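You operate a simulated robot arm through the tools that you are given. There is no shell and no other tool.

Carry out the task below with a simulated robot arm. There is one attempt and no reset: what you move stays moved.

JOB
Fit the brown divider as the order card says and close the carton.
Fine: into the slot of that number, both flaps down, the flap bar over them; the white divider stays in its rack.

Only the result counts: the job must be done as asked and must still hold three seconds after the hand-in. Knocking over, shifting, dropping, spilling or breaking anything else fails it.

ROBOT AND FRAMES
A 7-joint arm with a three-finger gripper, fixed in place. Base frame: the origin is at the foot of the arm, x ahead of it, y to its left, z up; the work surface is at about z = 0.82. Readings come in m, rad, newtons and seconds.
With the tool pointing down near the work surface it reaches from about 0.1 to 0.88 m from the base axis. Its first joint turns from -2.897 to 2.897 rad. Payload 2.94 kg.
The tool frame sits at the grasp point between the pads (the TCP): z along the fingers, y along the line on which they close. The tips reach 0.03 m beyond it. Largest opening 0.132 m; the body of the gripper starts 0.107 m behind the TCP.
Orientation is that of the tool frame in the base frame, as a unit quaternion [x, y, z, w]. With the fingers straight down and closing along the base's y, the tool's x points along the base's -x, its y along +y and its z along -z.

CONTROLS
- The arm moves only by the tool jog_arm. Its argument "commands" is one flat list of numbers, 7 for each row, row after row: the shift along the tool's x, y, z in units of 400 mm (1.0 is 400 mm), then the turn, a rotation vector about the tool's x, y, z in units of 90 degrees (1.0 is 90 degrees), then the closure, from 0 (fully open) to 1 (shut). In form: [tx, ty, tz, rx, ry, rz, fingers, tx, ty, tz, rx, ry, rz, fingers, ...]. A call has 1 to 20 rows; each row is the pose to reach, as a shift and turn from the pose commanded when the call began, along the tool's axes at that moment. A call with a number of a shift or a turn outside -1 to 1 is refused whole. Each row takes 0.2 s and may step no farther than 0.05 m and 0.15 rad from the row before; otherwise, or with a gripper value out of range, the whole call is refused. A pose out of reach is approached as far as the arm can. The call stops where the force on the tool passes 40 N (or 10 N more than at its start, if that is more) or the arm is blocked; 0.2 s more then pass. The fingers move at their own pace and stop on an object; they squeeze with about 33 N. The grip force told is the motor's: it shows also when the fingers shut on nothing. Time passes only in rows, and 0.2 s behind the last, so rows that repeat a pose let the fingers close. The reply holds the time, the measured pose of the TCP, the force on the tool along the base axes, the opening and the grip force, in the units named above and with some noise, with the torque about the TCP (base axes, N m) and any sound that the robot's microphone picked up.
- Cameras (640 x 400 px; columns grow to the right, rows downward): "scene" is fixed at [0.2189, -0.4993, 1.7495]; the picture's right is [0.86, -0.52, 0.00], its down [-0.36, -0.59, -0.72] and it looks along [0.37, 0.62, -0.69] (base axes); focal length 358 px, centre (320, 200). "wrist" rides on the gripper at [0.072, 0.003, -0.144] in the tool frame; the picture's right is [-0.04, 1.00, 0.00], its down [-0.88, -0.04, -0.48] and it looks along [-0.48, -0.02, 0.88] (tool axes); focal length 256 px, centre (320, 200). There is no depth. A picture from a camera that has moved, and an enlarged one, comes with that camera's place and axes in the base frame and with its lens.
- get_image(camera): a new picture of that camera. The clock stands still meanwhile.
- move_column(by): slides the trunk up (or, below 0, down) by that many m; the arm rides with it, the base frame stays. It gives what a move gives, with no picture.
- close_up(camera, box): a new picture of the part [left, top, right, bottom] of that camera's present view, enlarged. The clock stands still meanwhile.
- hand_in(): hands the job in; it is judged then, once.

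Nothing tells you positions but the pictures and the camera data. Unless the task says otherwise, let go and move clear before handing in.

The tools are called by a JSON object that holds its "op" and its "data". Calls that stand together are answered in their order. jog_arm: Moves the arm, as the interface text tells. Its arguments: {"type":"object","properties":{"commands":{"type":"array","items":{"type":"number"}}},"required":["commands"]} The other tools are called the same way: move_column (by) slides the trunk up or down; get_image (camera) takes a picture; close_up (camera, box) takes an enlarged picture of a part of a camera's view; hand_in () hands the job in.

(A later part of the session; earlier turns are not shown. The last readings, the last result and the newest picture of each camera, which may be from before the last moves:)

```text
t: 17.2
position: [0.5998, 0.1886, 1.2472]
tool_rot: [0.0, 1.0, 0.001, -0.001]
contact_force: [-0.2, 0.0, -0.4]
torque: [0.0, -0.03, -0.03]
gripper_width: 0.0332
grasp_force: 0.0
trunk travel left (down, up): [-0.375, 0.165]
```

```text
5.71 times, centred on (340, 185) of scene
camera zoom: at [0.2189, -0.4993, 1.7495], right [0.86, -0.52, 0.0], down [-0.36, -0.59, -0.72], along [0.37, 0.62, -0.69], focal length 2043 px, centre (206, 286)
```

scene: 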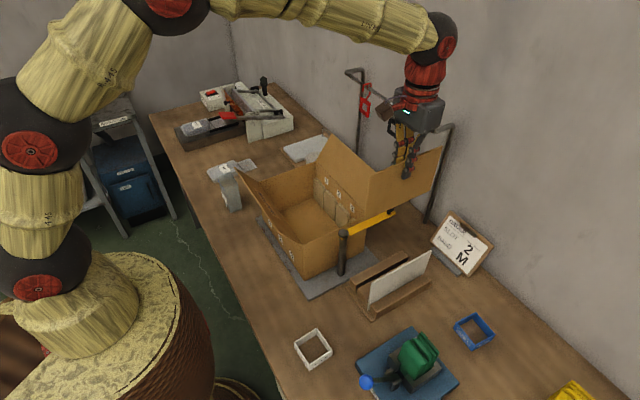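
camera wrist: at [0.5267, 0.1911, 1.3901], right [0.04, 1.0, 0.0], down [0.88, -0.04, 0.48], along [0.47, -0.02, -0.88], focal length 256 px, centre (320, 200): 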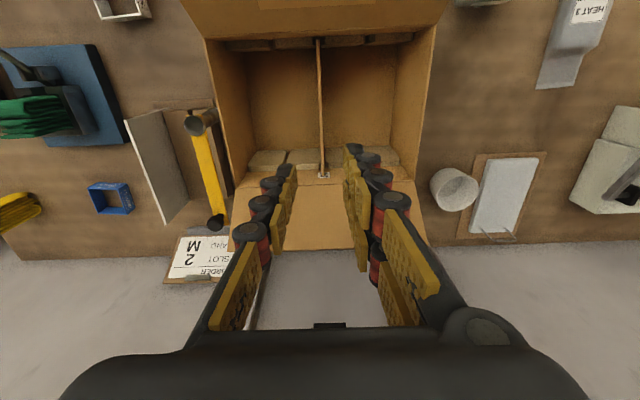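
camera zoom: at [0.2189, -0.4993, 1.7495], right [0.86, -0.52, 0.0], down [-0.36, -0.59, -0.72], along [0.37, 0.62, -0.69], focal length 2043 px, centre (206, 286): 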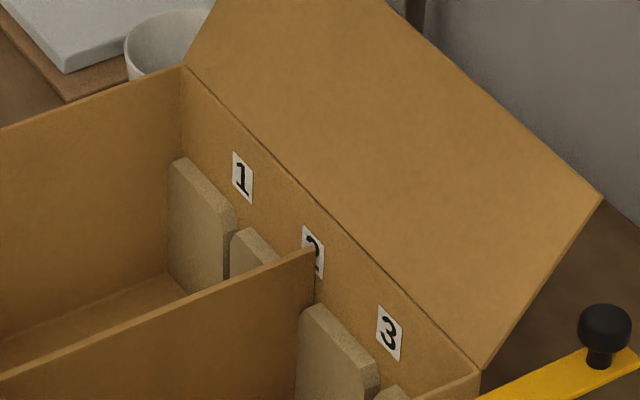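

The divider sits in slot 2 at both walls, with its top at about z 0.978, below the rim. Next is the far flap: I go over it with closed fingers to get behind it at x≈0.835, y≈0.14, staying clear of the hanging tags.

{"op": "jog_arm", "data": {"commands": [-0.1, -0.02, 0, 0, 0, 0, 1, -0.2, -0.04, 0, 0, 0, 0, 1, -0.3, -0.06, 0, 0, 0, 0, 1, -0.4, -0.08, 0, 0, 0, 0, 1, -0.5, -0.1, 0, 0, 0, 0, 1, -0.585, -0.12, 0, 0, 0, 0, 1]}}

{"op": "get_image", "data": {"camera": "wrist"}}

{"op": "get_image", "data": {"camera": "scene"}}

```text
t: 18.6
position: [0.8344, 0.1395, 1.2435]
tool_rot: [0.0, 1.0, 0.0, 0.0]
contact_force: [-0.1, -0.9, -0.2]
torque: [0.02, 0.02, 0.01]
gripper_width: 0.0
grasp_force: 28.4
trunk travel left (down, up): [-0.375, 0.165]
```

```text
taken
camera wrist: at [0.7606, 0.1433, 1.3872], right [0.04, 1.0, 0.0], down [0.88, -0.04, 0.47], along [0.47, -0.02, -0.88], focal length 256 px, centre (320, 200)
```

wrist: 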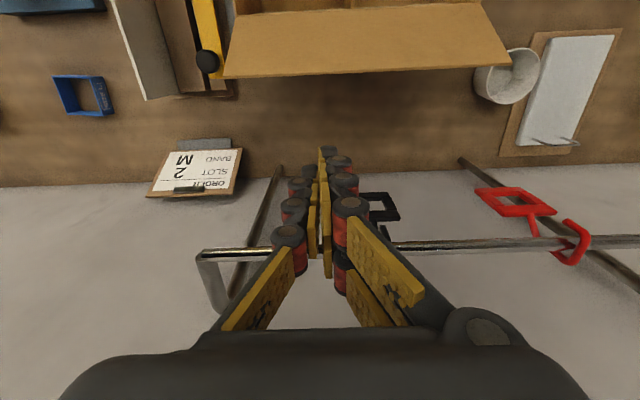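

```text
taken
```

scene: 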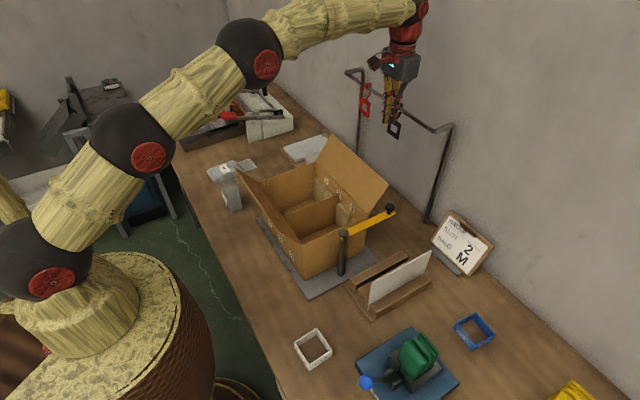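

The rail and tags are about 4–5 cm beyond the hand and clear. I step slightly back in x and lower the closed fingers behind the far flap's outer face.

{"op": "jog_arm", "data": {"commands": [0.04, 0, 0.05, 0, 0, 0, 1, 0.04, 0, 0.15, 0, 0, 0, 1, 0.04, 0, 0.25, 0, 0, 0, 1, 0.04, 0, 0.35, 0, 0, 0, 1, 0.04, 0, 0.43, 0, 0, 0, 1]}}

{"op": "close_up", "data": {"camera": "scene", "box": [260, 60, 460, 260]}}

{"op": "get_image", "data": {"camera": "wrist"}}

```text
t: 19.8
position: [0.8193, 0.1418, 1.0726]
tool_rot: [0.001, 1.0, 0.001, 0.0]
contact_force: [-0.6, 0.1, 0.3]
torque: [0.01, 0.01, 0.02]
gripper_width: 0.0001
grasp_force: 28.5
trunk travel left (down, up): [-0.375, 0.165]
```

```text
2.00 times, centred on (360, 160) of scene
camera zoom: at [0.2189, -0.4993, 1.7495], right [0.86, -0.52, 0.0], down [-0.36, -0.59, -0.72], along [0.37, 0.62, -0.69], focal length 715 px, centre (240, 280)
```

zoom: 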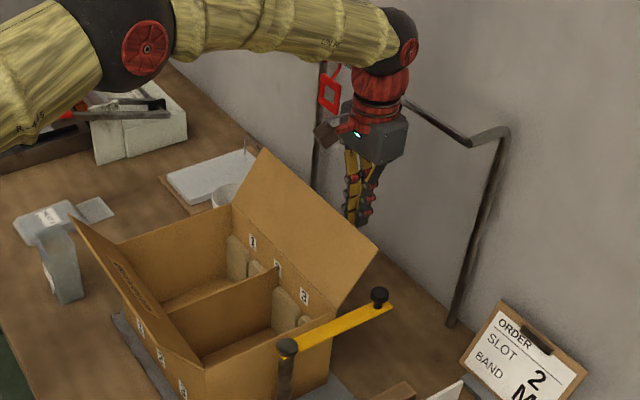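

```text
taken
camera wrist: at [0.7466, 0.1447, 1.2167], right [0.04, 1.0, 0.0], down [0.88, -0.04, 0.48], along [0.47, -0.02, -0.88], focal length 256 px, centre (320, 200)
```

wrist: 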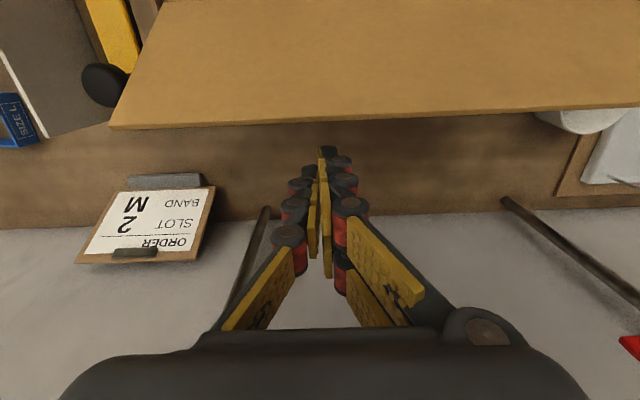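

The fingers are behind the far flap. I push it inward (-x) gently in steps and watch the force.

{"op": "jog_arm", "data": {"commands": [0.06, 0, 0, 0, 0, 0, 1, 0.11, 0, 0, 0, 0, 0, 1, 0.16, 0, 0, 0, 0, 0, 1, 0.21, 0, 0, 0, 0, 0, 1, 0.25, 0, 0, 0, 0, 0, 1]}}

{"op": "close_up", "data": {"camera": "scene", "box": [240, 60, 440, 260]}}

```text
t: 21.0
position: [0.7134, 0.1405, 1.0733]
tool_rot: [0.0, 1.0, 0.001, -0.001]
contact_force: [-0.6, -0.3, -0.4]
torque: [0.02, -0.05, -0.01]
gripper_width: 0.0001
grasp_force: 28.5
trunk travel left (down, up): [-0.375, 0.165]
```

```text
2.00 times, centred on (340, 160) of scene
camera zoom: at [0.2189, -0.4993, 1.7495], right [0.86, -0.52, 0.0], down [-0.36, -0.59, -0.72], along [0.37, 0.62, -0.69], focal length 715 px, centre (280, 280)
```

zoom: 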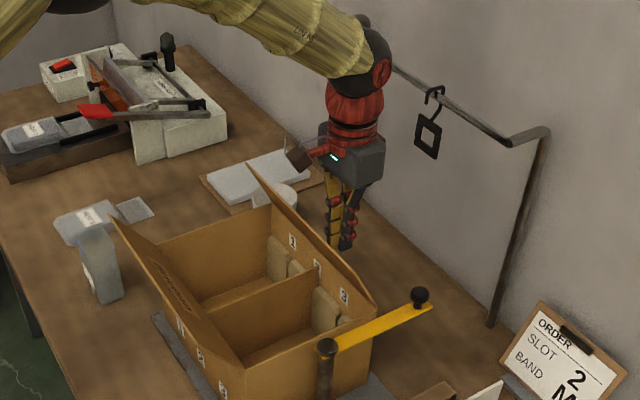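

The far flap is about vertical with almost no resistance. I continue over in an arc and press it gently down.

{"op": "jog_arm", "data": {"commands": [0.0585, 0, 0.008, 0, 0, 0, 1, 0.121, 0, 0.021, 0, 0, 0, 1, 0.146, 0, 0.058, 0, 0, 0, 1, 0.1585, 0, 0.083, 0, 0, 0, 1, 0.1585, 0, 0.093, 0, 0, 0, 1]}}

{"op": "close_up", "data": {"camera": "scene", "box": [240, 60, 440, 260]}}

{"op": "get_image", "data": {"camera": "wrist"}}

```text
t: 22.2
position: [0.6528, 0.1408, 1.0341]
tool_rot: [0.0, 1.0, 0.001, 0.001]
contact_force: [0.6, 0.2, -0.1]
torque: [-0.03, -0.02, 0.0]
gripper_width: 0.0
grasp_force: 28.8
trunk travel left (down, up): [-0.375, 0.165]
```

```text
2.00 times, centred on (340, 160) of scene
camera zoom: at [0.2189, -0.4993, 1.7495], right [0.86, -0.52, 0.0], down [-0.36, -0.59, -0.72], along [0.37, 0.62, -0.69], focal length 715 px, centre (280, 280)
```

zoom: 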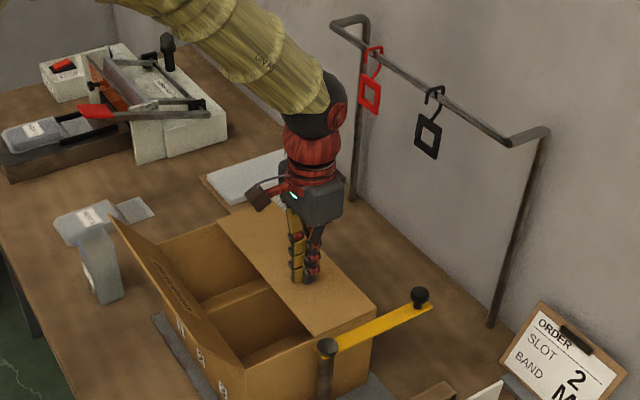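

```text
taken
camera wrist: at [0.58, 0.1441, 1.1781], right [0.04, 1.0, 0.0], down [0.88, -0.04, 0.48], along [0.48, -0.02, -0.88], focal length 256 px, centre (320, 200)
```

wrist: 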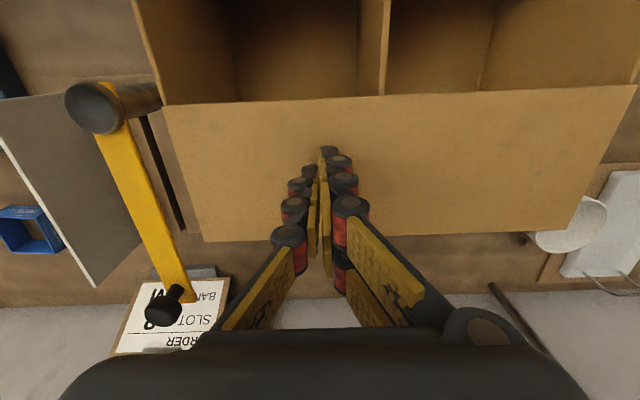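

The far flap is down. I lift slowly to see whether it stays there or springs back.

{"op": "jog_arm", "data": {"commands": [0, 0, -0.05, 0, 0, 0, 1, 0, 0, -0.12, 0, 0, 0, 1, 0, 0, -0.12, 0, 0, 0, 1, 0, 0, -0.12, 0, 0, 0, 1]}}

{"op": "close_up", "data": {"camera": "scene", "box": [240, 60, 440, 260]}}

{"op": "get_image", "data": {"camera": "wrist"}}

```text
t: 23.2
position: [0.6532, 0.1413, 1.0825]
tool_rot: [-0.001, 1.0, 0.0, 0.0]
contact_force: [-0.3, 0.6, 0.3]
torque: [0.01, 0.01, 0.03]
gripper_width: 0.0
grasp_force: 28.2
trunk travel left (down, up): [-0.375, 0.165]
```

```text
2.00 times, centred on (340, 160) of scene
camera zoom: at [0.2189, -0.4993, 1.7495], right [0.86, -0.52, 0.0], down [-0.36, -0.59, -0.72], along [0.37, 0.62, -0.69], focal length 715 px, centre (280, 280)
```

zoom: 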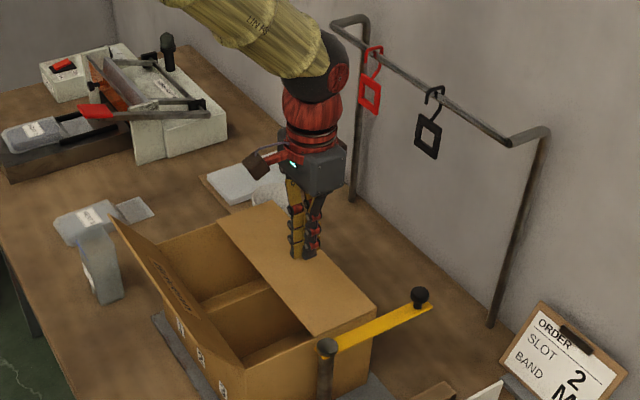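

```text
taken
camera wrist: at [0.5791, 0.145, 1.2274], right [0.04, 1.0, 0.0], down [0.88, -0.04, 0.48], along [0.48, -0.02, -0.88], focal length 256 px, centre (320, 200)
```

wrist: 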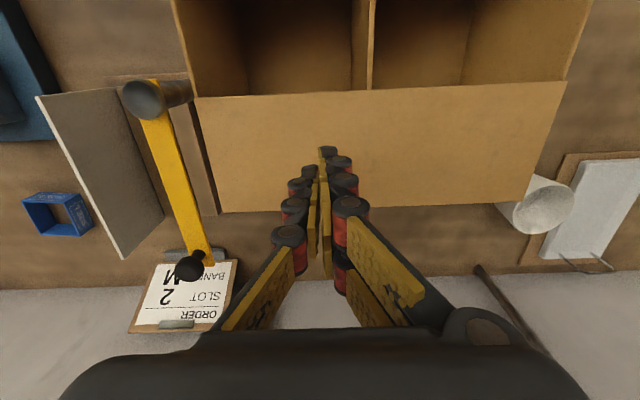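

The far flap stays flat on its own (free edge at x≈0.601, z≈1.005). Now I raise, cross to the near side and lower behind the near flap at x≈0.36.

{"op": "jog_arm", "data": {"commands": [0, 0, -0.1, 0, 0, 0, 1, 0, 0, -0.2, 0, 0, 0, 1, 0, 0, -0.29, 0, 0, 0, 1, 0.11, 0.02, -0.29, 0, 0, 0, 1, 0.22, 0.04, -0.29, 0, 0, 0, 1, 0.33, 0.06, -0.29, 0, 0, 0, 1, 0.44, 0.08, -0.29, 0, 0, 0, 1, 0.55, 0.1, -0.29, 0, 0, 0, 1, 0.65, 0.11, -0.29, 0, 0, 0, 1, 0.73, 0.11, -0.29, 0, 0, 0, 1, 0.73, 0.11, -0.2, 0, 0, 0, 1, 0.73, 0.11, -0.1, 0, 0, 0, 1, 0.73, 0.11, -0.03, 0, 0, 0, 1, 0.73, 0.11, 0.03, 0, 0, 0, 1]}}

{"op": "get_image", "data": {"camera": "scene"}}

{"op": "get_image", "data": {"camera": "wrist"}}

```text
t: 26.2
position: [0.3614, 0.1861, 1.0721]
tool_rot: [-0.001, 1.0, 0.0, -0.001]
contact_force: [-0.3, -0.3, 0.0]
torque: [-0.01, 0.02, -0.04]
gripper_width: 0.0002
grasp_force: 28.3
trunk travel left (down, up): [-0.375, 0.165]
```

```text
taken
```

scene: 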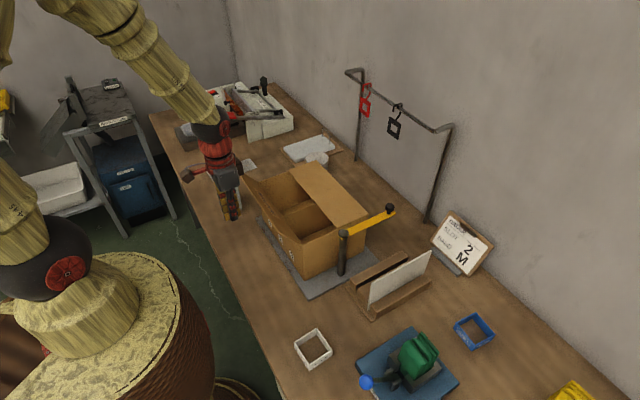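

```text
taken
camera wrist: at [0.2888, 0.1889, 1.2153], right [0.04, 1.0, 0.0], down [0.88, -0.04, 0.48], along [0.48, -0.02, -0.88], focal length 256 px, centre (320, 200)
```

wrist: 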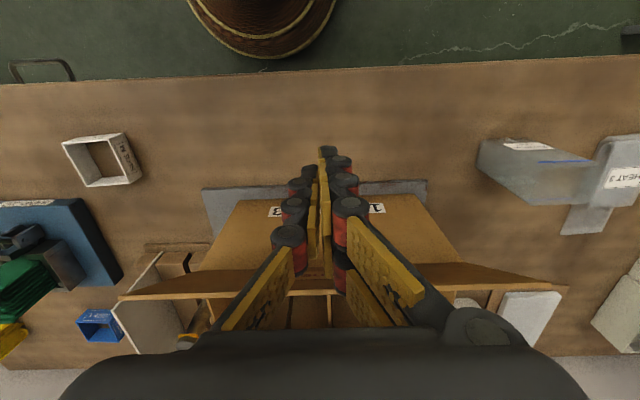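

The fingers are behind the near flap, whose edge is at about x 0.43. I push it in +x, over the vertical, and down in a mirrored arc.

{"op": "jog_arm", "data": {"commands": [-0.08, 0, 0, 0, 0, 0, 1, -0.14, 0, 0, 0, 0, 0, 1, -0.19, 0, 0, 0, 0, 0, 1, -0.24, 0, 0, 0, 0, 0, 1, -0.29, 0, 0, 0, 0, 0, 1, -0.33, 0, 0, 0, 0, 0, 1, -0.3815, 0, 0.005, 0, 0, 0, 1, -0.444, 0, 0.018, 0, 0, 0, 1, -0.469, 0, 0.055, 0, 0, 0, 1, -0.4815, 0, 0.08, 0, 0, 0, 1, -0.4815, 0, 0.092, 0, 0, 0, 1]}}

{"op": "get_image", "data": {"camera": "wrist"}}

{"op": "close_up", "data": {"camera": "scene", "box": [220, 100, 420, 300]}}

```text
t: 27.1
position: [0.4485, 0.1848, 1.0767]
tool_rot: [0.0, 1.0, 0.003, 0.006]
contact_force: [-5.1, -4.5, 26.2]
torque: [0.21, -0.66, -0.18]
gripper_width: 0.0
grasp_force: 28.7
trunk travel left (down, up): [-0.375, 0.165]
stopped in row 4: the force on the tool passed its limit at 45 N (the readings are from after the stop); the commanded pose is now the measured one
```

```text
taken
camera wrist: at [0.3735, 0.1879, 1.2194], right [0.04, 1.0, 0.01], down [0.87, -0.04, 0.49], along [0.49, -0.02, -0.87], focal length 256 px, centre (320, 200)
```

wrist: 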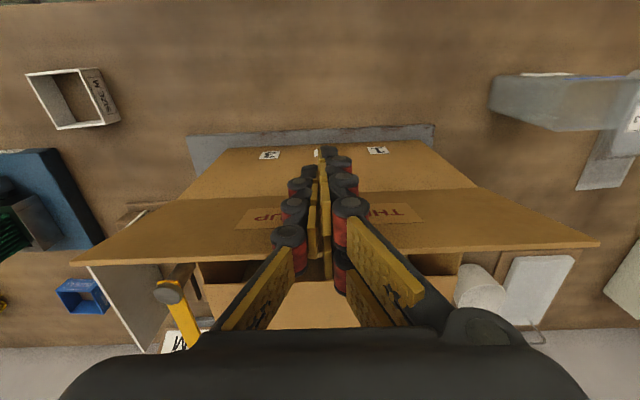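

```text
2.00 times, centred on (320, 200) of scene
camera zoom: at [0.2189, -0.4993, 1.7495], right [0.86, -0.52, 0.0], down [-0.36, -0.59, -0.72], along [0.37, 0.62, -0.69], focal length 715 px, centre (320, 200)
```

zoom: 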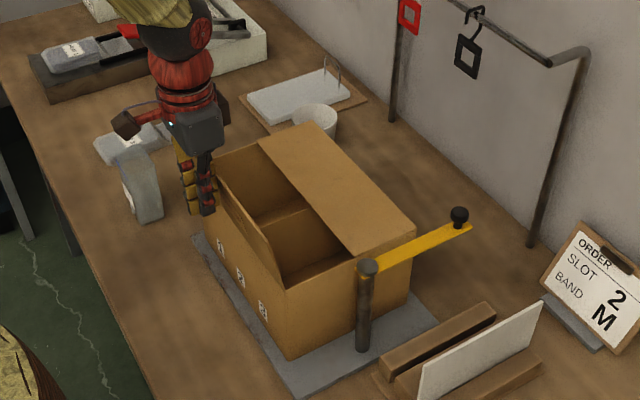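

The push stopped on a 45 N force, with the near flap close to vertical. I'll look closely to see what the fingers are catching on before moving.

{"op": "close_up", "data": {"camera": "scene", "box": [200, 120, 300, 240]}}

{"op": "close_up", "data": {"camera": "wrist", "box": [220, 130, 420, 280]}}

```text
3.33 times, centred on (250, 180) of scene
camera zoom: at [0.2189, -0.4993, 1.7495], right [0.86, -0.52, 0.0], down [-0.36, -0.59, -0.72], along [0.37, 0.62, -0.69], focal length 1192 px, centre (553, 267)
```

zoom: 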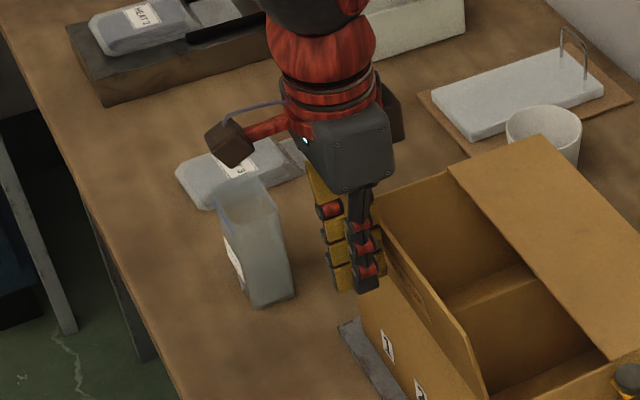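

```text
2.67 times, centred on (320, 205) of wrist
camera zoom: at [0.3735, 0.1879, 1.2194], right [0.04, 1.0, 0.01], down [0.87, -0.04, 0.49], along [0.49, -0.02, -0.87], focal length 683 px, centre (320, 187)
```

zoom: 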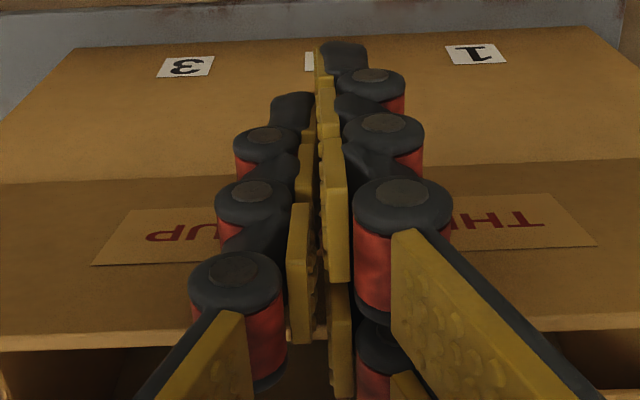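

The flap edge appears to have caught under part of the finger chain that sticks out on the +x side about 3 cm above the TCP. I back off, raise a little, and see where the flap rests.

{"op": "jog_arm", "data": {"commands": [0.05, 0, 0, 0, 0, 0, 1, 0.12, 0, 0, 0, 0, 0, 1, 0.12, 0, -0.06, 0, 0, 0, 1, 0.12, 0, -0.06, 0, 0, 0, 1]}}

{"op": "get_image", "data": {"camera": "wrist"}}

{"op": "close_up", "data": {"camera": "scene", "box": [200, 120, 400, 300]}}

```text
t: 28.1
position: [0.3972, 0.1841, 1.098]
tool_rot: [0.001, 1.0, 0.001, 0.003]
contact_force: [0.2, 0.1, 0.3]
torque: [-0.05, 0.0, 0.0]
gripper_width: 0.0001
grasp_force: 28.8
trunk travel left (down, up): [-0.375, 0.165]
```

```text
taken
camera wrist: at [0.3235, 0.1873, 1.2408], right [0.04, 1.0, 0.0], down [0.88, -0.04, 0.48], along [0.48, -0.02, -0.88], focal length 256 px, centre (320, 200)
```

wrist: 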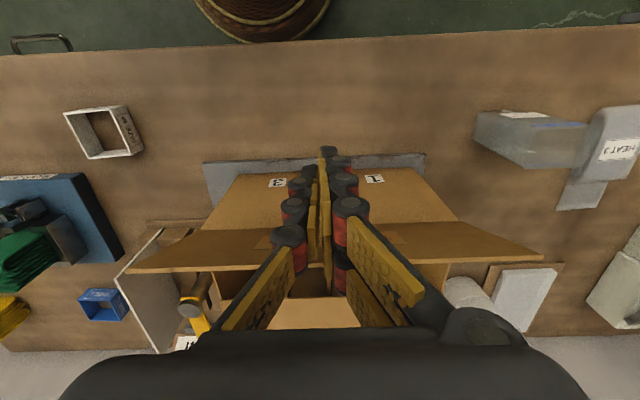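

```text
2.22 times, centred on (300, 210) of scene
camera zoom: at [0.2189, -0.4993, 1.7495], right [0.86, -0.52, 0.0], down [-0.36, -0.59, -0.72], along [0.37, 0.62, -0.69], focal length 794 px, centre (364, 178)
```

zoom: 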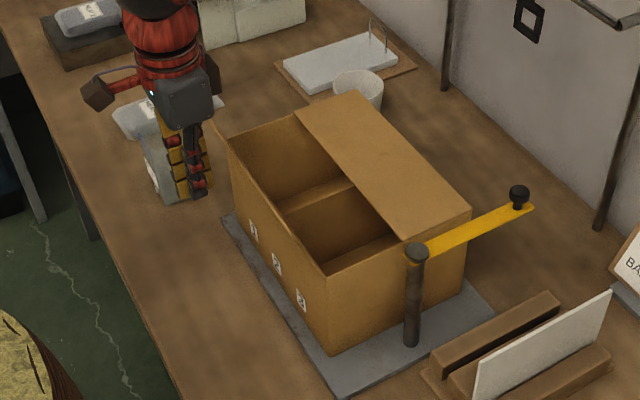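

The flap stays where it is left (friction hinge, now about 68° from horizontal). With the fingers 2 cm higher I push again in small steps.

{"op": "jog_arm", "data": {"commands": [-0.06, 0, 0, 0, 0, 0, 1, -0.1, 0, 0, 0, 0, 0, 1, -0.13, 0, 0, 0, 0, 0, 1, -0.16, 0, 0, 0, 0, 0, 1, -0.19, 0, 0, 0, 0, 0, 1]}}

{"op": "get_image", "data": {"camera": "wrist"}}

{"op": "close_up", "data": {"camera": "scene", "box": [200, 120, 400, 300]}}

```text
t: 29.3
position: [0.4749, 0.1849, 1.0982]
tool_rot: [0.0, 1.0, 0.0, 0.002]
contact_force: [1.5, -0.9, -0.1]
torque: [-0.03, 0.02, 0.01]
gripper_width: 0.0
grasp_force: 28.7
trunk travel left (down, up): [-0.375, 0.165]
```

```text
taken
camera wrist: at [0.3999, 0.1881, 1.2411], right [0.04, 1.0, 0.0], down [0.88, -0.04, 0.48], along [0.48, -0.02, -0.88], focal length 256 px, centre (320, 200)
```

wrist: 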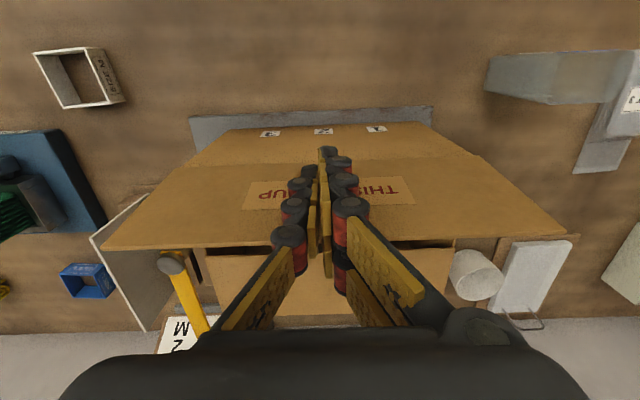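

```text
2.22 times, centred on (300, 210) of scene
camera zoom: at [0.2189, -0.4993, 1.7495], right [0.86, -0.52, 0.0], down [-0.36, -0.59, -0.72], along [0.37, 0.62, -0.69], focal length 794 px, centre (364, 178)
```

zoom: 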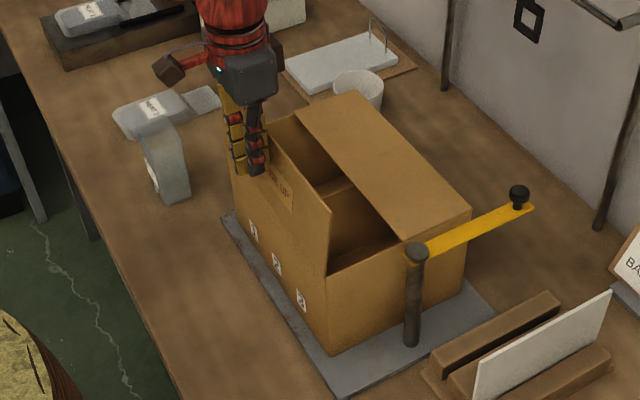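

The near flap is now just past vertical with no resistance. I continue the arc inward and down.

{"op": "jog_arm", "data": {"commands": [-0.075, 0, 0.0205, 0, 0, 0, 1, -0.125, 0, 0.058, 0, 0, 0, 1, -0.163, 0, 0.1005, 0, 0, 0, 1, -0.175, 0, 0.138, 0, 0, 0, 1, -0.175, 0, 0.156, 0, 0, 0, 1, -0.175, 0, 0.156, 0, 0, 0, 1]}}

{"op": "get_image", "data": {"camera": "wrist"}}

{"op": "close_up", "data": {"camera": "scene", "box": [220, 120, 420, 300]}}

```text
t: 30.7
position: [0.546, 0.1862, 1.035]
tool_rot: [0.0, 1.0, 0.001, 0.003]
contact_force: [-0.6, 0.6, -0.3]
torque: [-0.01, -0.03, 0.01]
gripper_width: 0.0
grasp_force: 28.7
trunk travel left (down, up): [-0.375, 0.165]
```

```text
taken
camera wrist: at [0.4716, 0.1894, 1.1779], right [0.04, 1.0, 0.0], down [0.88, -0.04, 0.48], along [0.48, -0.02, -0.88], focal length 256 px, centre (320, 200)
```

wrist: 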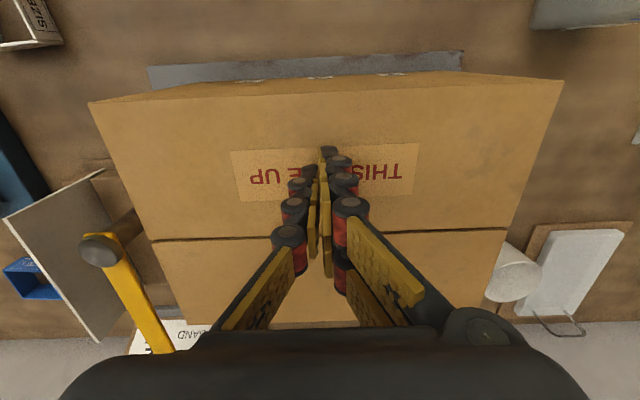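

```text
2.22 times, centred on (320, 210) of scene
camera zoom: at [0.2189, -0.4993, 1.7495], right [0.86, -0.52, 0.0], down [-0.36, -0.59, -0.72], along [0.37, 0.62, -0.69], focal length 794 px, centre (320, 178)
```

zoom: 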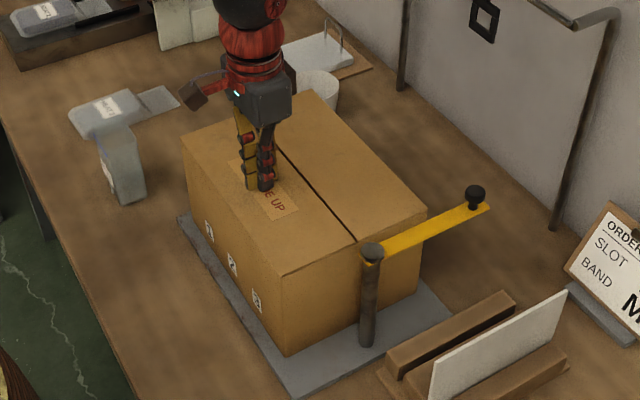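

Both flaps are down with a neat seam at about x 0.60. I raise the arm clear and look closely at the bar's height against the flaps.

{"op": "jog_arm", "data": {"commands": [0, 0, -0.1, 0, 0, 0, 1, 0, 0, -0.2, 0, 0, 0, 1, 0.0, 0, -0.32, 0, 0, 0, 1, 0.05, -0.1, -0.4, 0, 0, 0, 1, 0.1, -0.2, -0.45, 0, 0, 0, 1, 0.1, -0.3, -0.5, 0, 0, 0, 1]}}

{"op": "get_image", "data": {"camera": "wrist"}}

{"op": "close_up", "data": {"camera": "scene", "box": [310, 180, 420, 280]}}

{"op": "close_up", "data": {"camera": "scene", "box": [230, 110, 400, 250]}}

```text
refused: row 4 steps farther than a row can; nothing moved
```

```text
taken
camera wrist: at [0.4716, 0.1894, 1.1779], right [0.04, 1.0, 0.0], down [0.88, -0.04, 0.48], along [0.48, -0.02, -0.88], focal length 256 px, centre (320, 200)
```

wrist: 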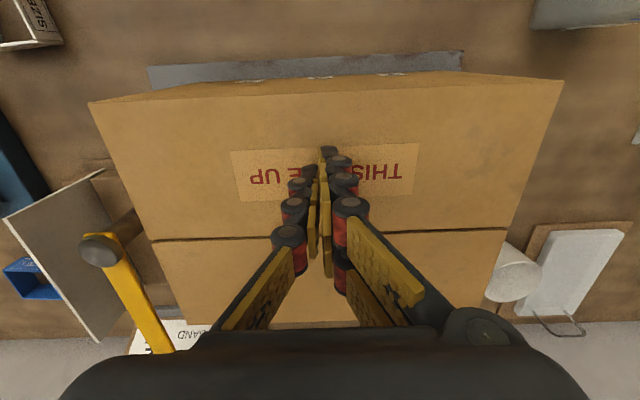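

```text
4.00 times, centred on (365, 230) of scene
camera zoom: at [0.2189, -0.4993, 1.7495], right [0.86, -0.52, 0.0], down [-0.36, -0.59, -0.72], along [0.37, 0.62, -0.69], focal length 1430 px, centre (140, 80)
```

zoom: 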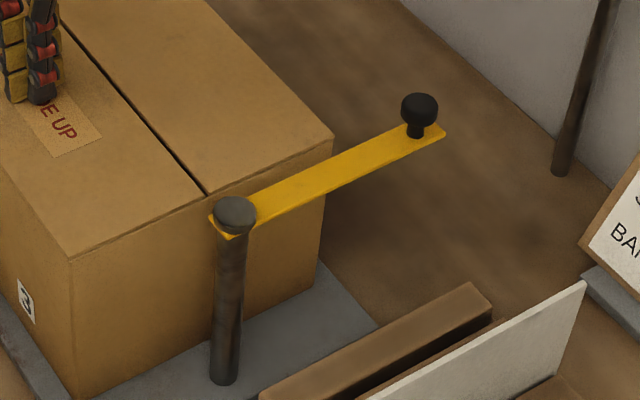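

```text
2.86 times, centred on (315, 180) of scene
camera zoom: at [0.2189, -0.4993, 1.7495], right [0.86, -0.52, 0.0], down [-0.36, -0.59, -0.72], along [0.37, 0.62, -0.69], focal length 1021 px, centre (334, 257)
```

zoom: 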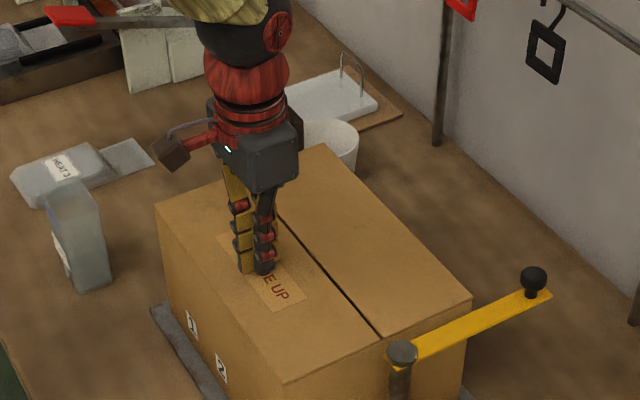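

The move was refused for one oversized step, so nothing changed. I retry with smaller steps, lifting straight off the flap.

{"op": "jog_arm", "data": {"commands": [0, 0, -0.08, 0, 0, 0, 1, 0, 0, -0.18, 0, 0, 0, 1, 0.03, -0.05, -0.27, 0, 0, 0, 1, 0.06, -0.11, -0.35, 0, 0, 0, 1, 0.09, -0.18, -0.42, 0, 0, 0, 1, 0.1, -0.26, -0.48, 0, 0, 0, 1, 0.1, -0.3, -0.5, 0, 0, 0, 1]}}

{"op": "get_image", "data": {"camera": "wrist"}}

{"op": "close_up", "data": {"camera": "scene", "box": [310, 180, 420, 280]}}

{"op": "close_up", "data": {"camera": "scene", "box": [230, 110, 400, 250]}}

```text
t: 32.3
position: [0.5003, 0.0621, 1.2348]
tool_rot: [0.0, 1.0, 0.001, 0.002]
contact_force: [-0.4, -0.3, -0.4]
torque: [-0.01, 0.04, -0.03]
gripper_width: 0.0001
grasp_force: 28.4
trunk travel left (down, up): [-0.375, 0.165]
```

```text
taken
camera wrist: at [0.4272, 0.0647, 1.3783], right [0.04, 1.0, 0.0], down [0.88, -0.04, 0.48], along [0.48, -0.02, -0.88], focal length 256 px, centre (320, 200)
```

wrist: 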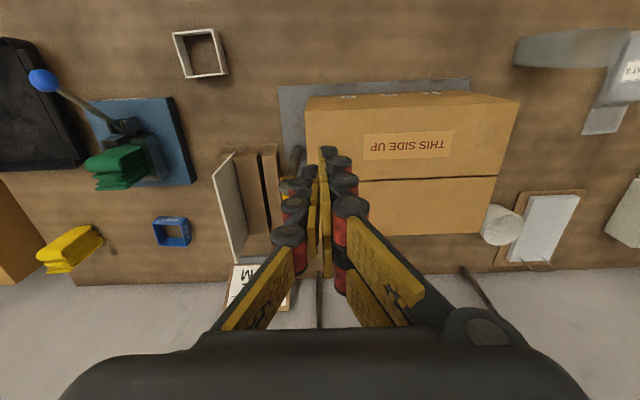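

```text
4.00 times, centred on (365, 230) of scene
camera zoom: at [0.2189, -0.4993, 1.7495], right [0.86, -0.52, 0.0], down [-0.36, -0.59, -0.72], along [0.37, 0.62, -0.69], focal length 1430 px, centre (140, 80)
```

zoom: 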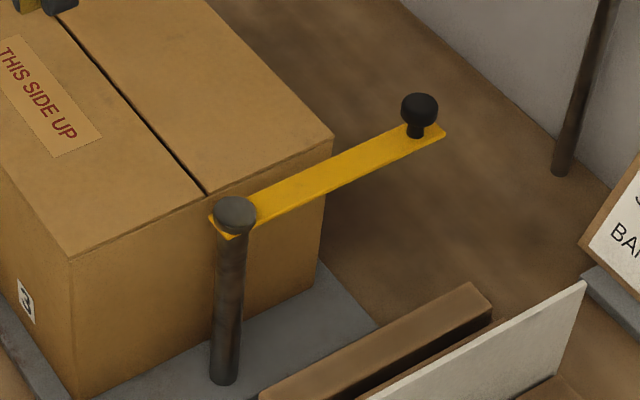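

```text
2.86 times, centred on (315, 180) of scene
camera zoom: at [0.2189, -0.4993, 1.7495], right [0.86, -0.52, 0.0], down [-0.36, -0.59, -0.72], along [0.37, 0.62, -0.69], focal length 1021 px, centre (334, 257)
```

zoom: 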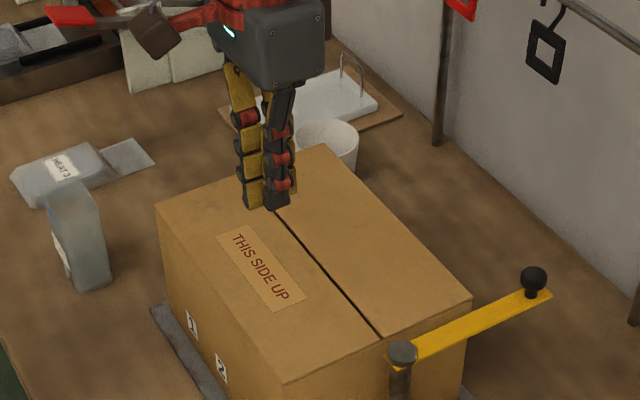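

Both flaps lie flat and stay down, and the bar rides about 5–10 mm above them, with its knob at about (0.749, 0.008, z 1.03–1.05). I'll swing it by pushing the knob with closed fingers, so I go to its -y side first.

{"op": "jog_arm", "data": {"commands": [-0.1007, -0.0454, 0, 0, 0, 0, 1, -0.2014, -0.0908, 0, 0, 0, 0, 1, -0.302, -0.1362, 0, 0, 0, 0, 1, -0.4027, -0.1816, 0, 0, 0, 0, 1, -0.5034, -0.227, 0, 0, 0, 0, 1, -0.604, -0.2725, 0, 0, 0, 0, 1, -0.604, -0.2725, 0.1, 0, 0, 0, 1, -0.604, -0.2725, 0.2, 0, 0, 0, 1, -0.604, -0.2725, 0.3, 0, 0, 0, 1, -0.604, -0.2725, 0.4, 0, 0, 0, 1, -0.604, -0.2725, 0.46, 0, 0, 0, 1]}}

{"op": "get_image", "data": {"camera": "wrist"}}

{"op": "close_up", "data": {"camera": "scene", "box": [310, 140, 450, 280]}}

```text
t: 34.7
position: [0.7459, -0.0412, 1.0507]
tool_rot: [0.0, 1.0, 0.002, 0.003]
contact_force: [0.5, -1.4, 1.4]
torque: [0.04, 0.02, 0.02]
gripper_width: 0.0
grasp_force: 28.8
trunk travel left (down, up): [-0.375, 0.165]
```

```text
taken
camera wrist: at [0.672, -0.038, 1.1949], right [0.04, 1.0, 0.0], down [0.88, -0.04, 0.48], along [0.48, -0.02, -0.88], focal length 256 px, centre (320, 200)
```

wrist: 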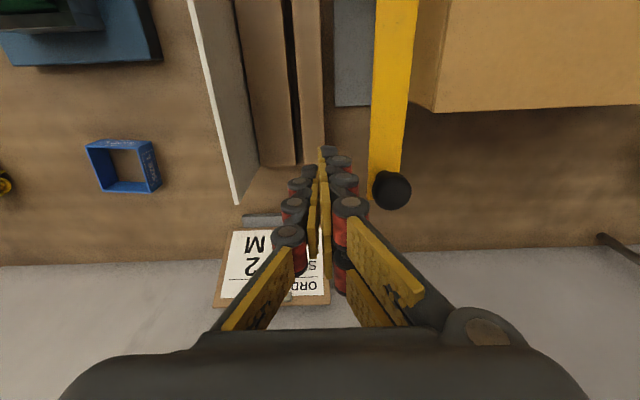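

```text
2.86 times, centred on (380, 210) of scene
camera zoom: at [0.2189, -0.4993, 1.7495], right [0.86, -0.52, 0.0], down [-0.36, -0.59, -0.72], along [0.37, 0.62, -0.69], focal length 1021 px, centre (149, 171)
```

zoom: 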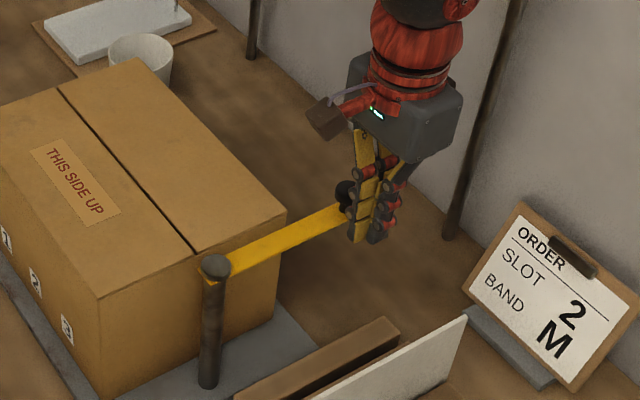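

The knob is right beside the fingers. I start the push along the arc around the post and check after about 25°.

{"op": "jog_arm", "data": {"commands": [-0.0008, 0.0605, 0, 0, 0, 0, 1, -0.005, 0.0928, 0, 0, 0, 0, 1, -0.0065, 0.1255, 0, 0, 0, 0, 1, -0.005, 0.1583, 0, 0, 0, 0, 1, -0.0008, 0.1905, 0, 0, 0, 0, 1]}}

{"op": "get_image", "data": {"camera": "wrist"}}

{"op": "close_up", "data": {"camera": "scene", "box": [290, 120, 430, 260]}}

```text
t: 35.9
position: [0.7465, 0.0333, 1.0523]
tool_rot: [0.0, 1.0, 0.001, 0.003]
contact_force: [1.0, -0.3, 0.0]
torque: [-0.04, 0.02, 0.0]
gripper_width: 0.0002
grasp_force: 28.5
trunk travel left (down, up): [-0.375, 0.165]
```

```text
taken
camera wrist: at [0.6728, 0.0366, 1.1957], right [0.04, 1.0, 0.0], down [0.88, -0.04, 0.48], along [0.48, -0.02, -0.88], focal length 256 px, centre (320, 200)
```

wrist: 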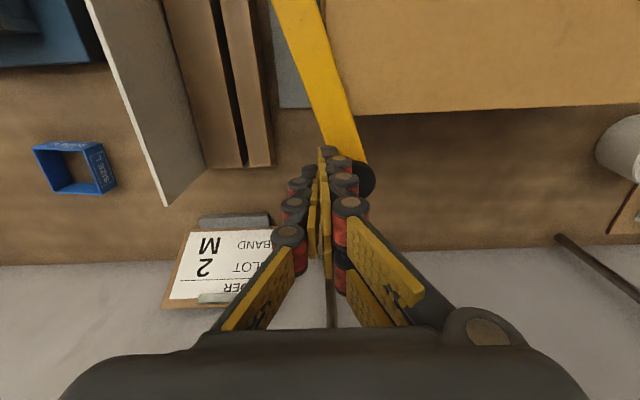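

```text
2.86 times, centred on (360, 190) of scene
camera zoom: at [0.2189, -0.4993, 1.7495], right [0.86, -0.52, 0.0], down [-0.36, -0.59, -0.72], along [0.37, 0.62, -0.69], focal length 1021 px, centre (206, 229)
```

zoom: 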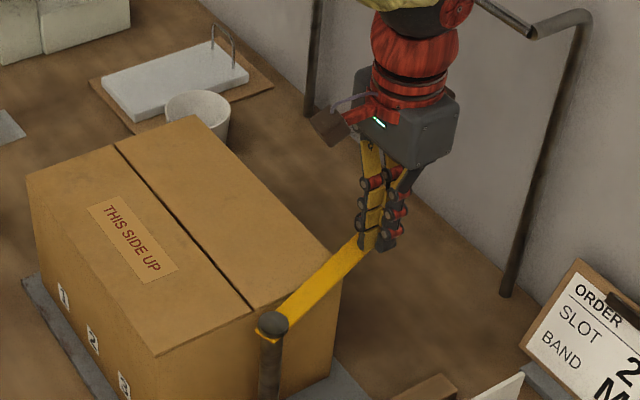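

The knob moves easily with the fingers and the bar has started turning. I continue along the arc.

{"op": "jog_arm", "data": {"commands": [0.0071, 0.032, 0, 0, 0, 0, 1, 0.0168, 0.0633, 0, 0, 0, 0, 1, 0.0296, 0.0935, 0, 0, 0, 0, 1, 0.0446, 0.1225, 0, 0, 0, 0, 1, 0.0621, 0.15, 0, 0, 0, 0, 1, 0.0821, 0.176, 0, 0, 0, 0, 1, 0.1041, 0.2003, 0, 0, 0, 0, 1, 0.1283, 0.2223, 0, 0, 0, 0, 1]}}

{"op": "get_image", "data": {"camera": "wrist"}}

{"op": "close_up", "data": {"camera": "scene", "box": [250, 100, 420, 260]}}

```text
t: 37.6
position: [0.701, 0.1166, 1.0497]
tool_rot: [-0.002, 1.0, -0.001, 0.0]
contact_force: [-1.0, -2.3, 1.2]
torque: [-0.26, 0.19, 0.07]
gripper_width: 0.0
grasp_force: 28.4
trunk travel left (down, up): [-0.375, 0.165]
stopped in row 8: the force on the tool passed its limit at 43 N (the readings are from after the stop); the commanded pose is now the measured one
```

```text
taken
camera wrist: at [0.6279, 0.1198, 1.1938], right [0.04, 1.0, 0.0], down [0.88, -0.03, 0.48], along [0.48, -0.02, -0.88], focal length 256 px, centre (320, 200)
```

wrist: 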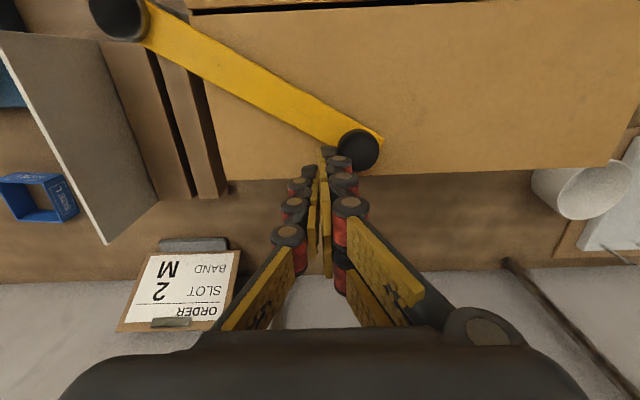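

```text
2.50 times, centred on (335, 180) of scene
camera zoom: at [0.2189, -0.4993, 1.7495], right [0.86, -0.52, 0.0], down [-0.36, -0.59, -0.72], along [0.37, 0.62, -0.69], focal length 894 px, centre (282, 250)
```

zoom: 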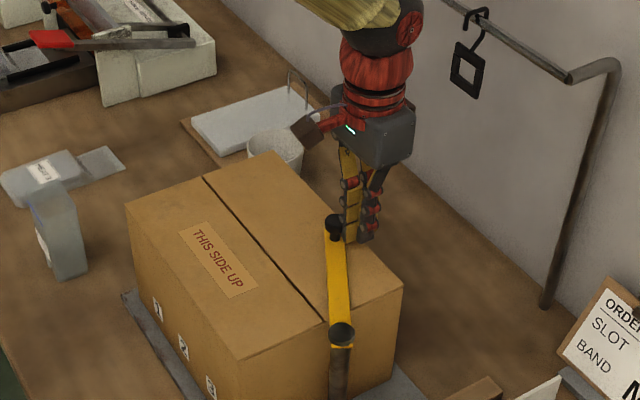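

The push stopped at 43 N with the bar at about 60°. I'll zoom in to see whether the bar is meeting the near flap's edge or the fingers are jammed against the knob.

{"op": "close_up", "data": {"camera": "scene", "box": [320, 170, 380, 250]}}

{"op": "close_up", "data": {"camera": "wrist", "box": [90, -20, 270, 80]}}

{"op": "close_up", "data": {"camera": "wrist", "box": [290, 110, 400, 200]}}

```text
5.00 times, centred on (350, 210) of scene
camera zoom: at [0.2189, -0.4993, 1.7495], right [0.86, -0.52, 0.0], down [-0.36, -0.59, -0.72], along [0.37, 0.62, -0.69], focal length 1787 px, centre (170, 150)
```

zoom: 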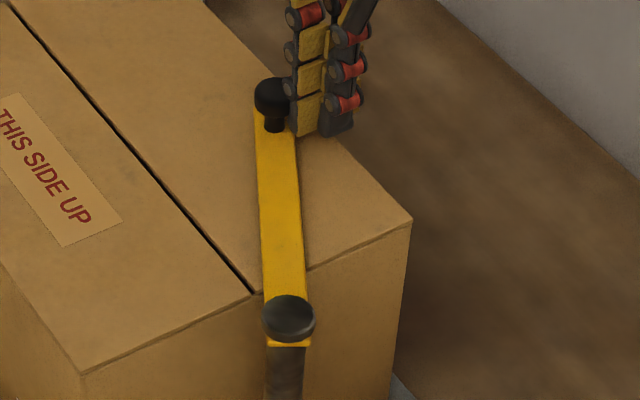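

```text
refused: -20 is not a number from 0 to 400
```

```text
4.44 times, centred on (345, 155) of wrist
camera zoom: at [0.6279, 0.1198, 1.1938], right [0.04, 1.0, 0.0], down [0.88, -0.03, 0.48], along [0.48, -0.02, -0.88], focal length 1138 px, centre (209, 400)
```

zoom: 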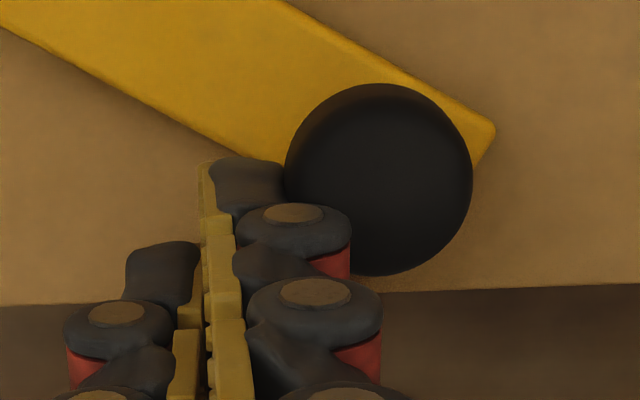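

The fingertip sits cleanly behind the knob, and the bar's left edge is right at the seam near the post. I'll zoom there to see whether it meets the near flap's edge.

{"op": "close_up", "data": {"camera": "scene", "box": [340, 215, 370, 245]}}

{"op": "close_up", "data": {"camera": "wrist", "box": [90, 0, 270, 80]}}

{"op": "close_up", "data": {"camera": "scene", "box": [335, 185, 365, 215]}}

```text
13.33 times, centred on (355, 230) of scene
camera zoom: at [0.2189, -0.4993, 1.7495], right [0.86, -0.52, 0.0], down [-0.36, -0.59, -0.72], along [0.37, 0.62, -0.69], focal length 4766 px, centre (-147, -200)
```

zoom: 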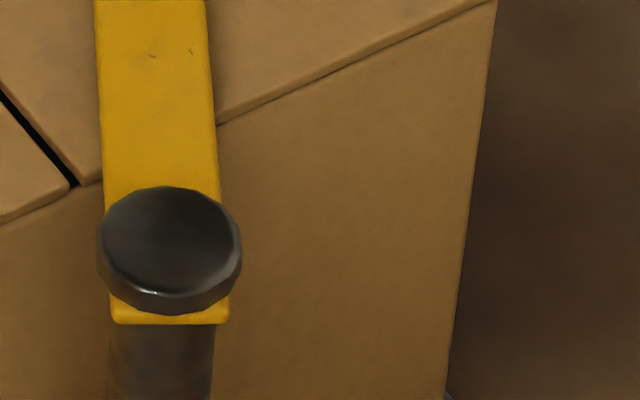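

```text
3.56 times, centred on (180, 40) of wrist
camera zoom: at [0.6279, 0.1198, 1.1938], right [0.04, 1.0, 0.0], down [0.88, -0.03, 0.48], along [0.48, -0.02, -0.88], focal length 910 px, centre (818, 769)
```

zoom: 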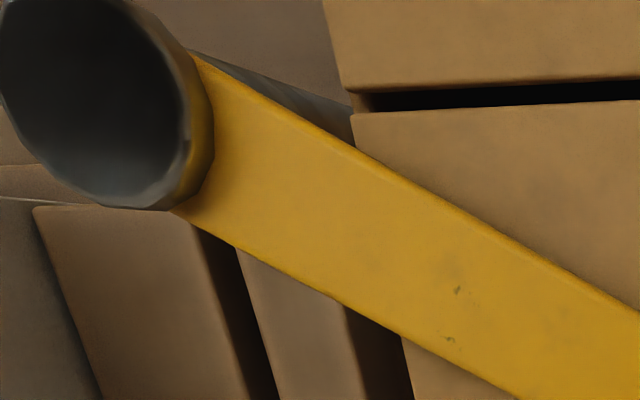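

```text
13.33 times, centred on (350, 200) of scene
camera zoom: at [0.2189, -0.4993, 1.7495], right [0.86, -0.52, 0.0], down [-0.36, -0.59, -0.72], along [0.37, 0.62, -0.69], focal length 4766 px, centre (-80, 200)
```

zoom: 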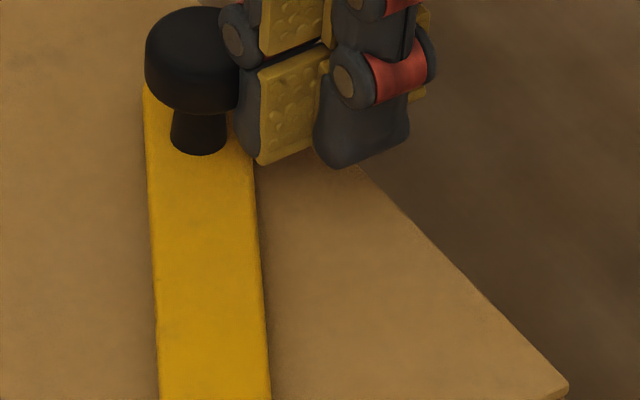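

The finger is pushing the knob's -y side, which jams it radially at this angle. I back off and go around to its +x side, then push in -x with y following the arc.

{"op": "jog_arm", "data": {"commands": [-0.05, -0.02, 0, 0, 0, 0, 1, -0.1, -0.02, 0, 0, 0, 0, 1, -0.1, 0.03, 0, 0, 0, 0, 1, -0.1, 0.06, 0, 0, 0, 0, 1, -0.05, 0.062, 0, 0, 0, 0, 1, -0.02, 0.065, 0, 0, 0, 0, 1, 0.01, 0.068, 0, 0, 0, 0, 1, 0.04, 0.074, 0, 0, 0, 0, 1, 0.07, 0.08, 0, 0, 0, 0, 1]}}

{"op": "get_image", "data": {"camera": "wrist"}}

{"op": "close_up", "data": {"camera": "scene", "box": [270, 130, 390, 250]}}

```text
t: 39.6
position: [0.6722, 0.1462, 1.0503]
tool_rot: [0.0, 1.0, 0.0, 0.0]
contact_force: [0.0, 0.5, 0.6]
torque: [-0.03, 0.0, -0.03]
gripper_width: 0.0
grasp_force: 28.6
trunk travel left (down, up): [-0.375, 0.165]
```

```text
taken
camera wrist: at [0.5995, 0.1501, 1.1939], right [0.04, 1.0, 0.0], down [0.88, -0.04, 0.48], along [0.48, -0.02, -0.88], focal length 256 px, centre (320, 200)
```

wrist: 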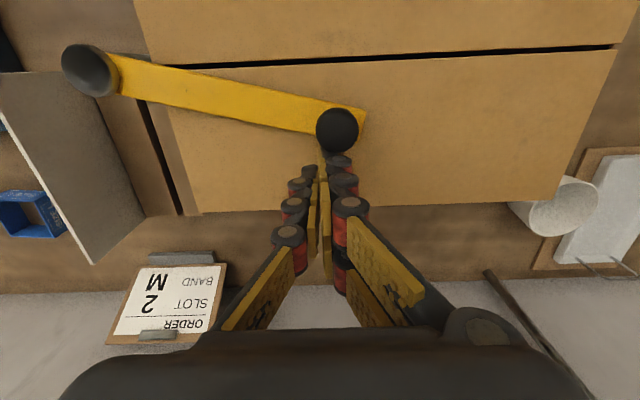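

```text
3.33 times, centred on (330, 190) of scene
camera zoom: at [0.2189, -0.4993, 1.7495], right [0.86, -0.52, 0.0], down [-0.36, -0.59, -0.72], along [0.37, 0.62, -0.69], focal length 1192 px, centre (287, 233)
```

zoom: 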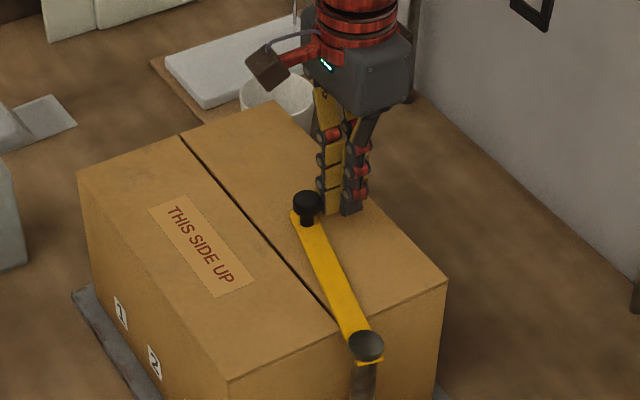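

The bar is now at about 76° and moving freely. I push the remaining ~14° in small steps.

{"op": "jog_arm", "data": {"commands": [0.02, 0.004, 0, 0, 0, 0, 1, 0.04, 0.008, 0, 0, 0, 0, 1, 0.06, 0.012, 0, 0, 0, 0, 1, 0.075, 0.014, 0, 0, 0, 0, 1, 0.085, 0.015, 0, 0, 0, 0, 1]}}

{"op": "get_image", "data": {"camera": "wrist"}}

{"op": "close_up", "data": {"camera": "scene", "box": [270, 130, 390, 250]}}

```text
t: 40.9
position: [0.6379, 0.1532, 1.0496]
tool_rot: [-0.001, 1.0, 0.0, 0.0]
contact_force: [0.8, -1.1, 0.0]
torque: [-0.02, 0.01, -0.04]
gripper_width: 0.0002
grasp_force: 28.5
trunk travel left (down, up): [-0.375, 0.165]
```

```text
taken
camera wrist: at [0.5649, 0.1565, 1.1937], right [0.04, 1.0, 0.0], down [0.88, -0.04, 0.48], along [0.48, -0.02, -0.88], focal length 256 px, centre (320, 200)
```

wrist: 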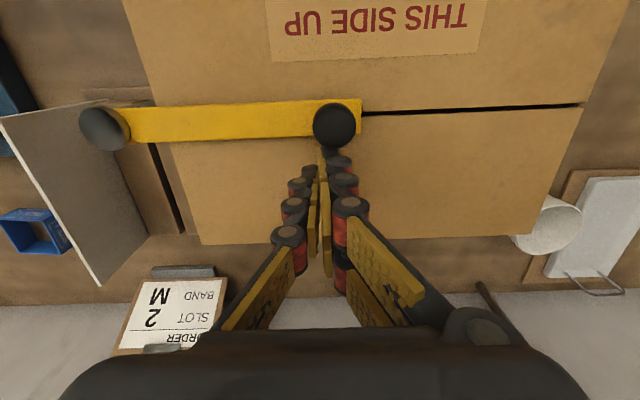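

```text
3.33 times, centred on (330, 190) of scene
camera zoom: at [0.2189, -0.4993, 1.7495], right [0.86, -0.52, 0.0], down [-0.36, -0.59, -0.72], along [0.37, 0.62, -0.69], focal length 1192 px, centre (287, 233)
```

zoom: 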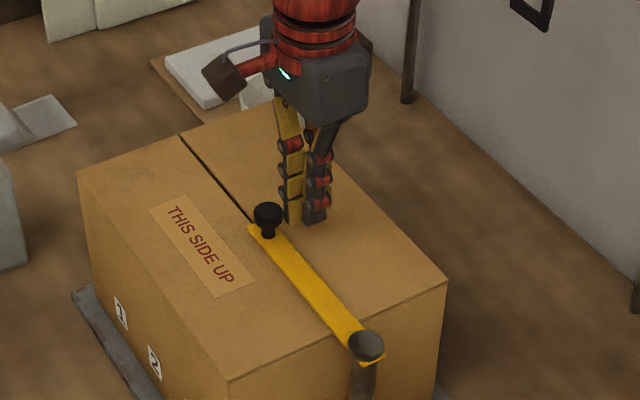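

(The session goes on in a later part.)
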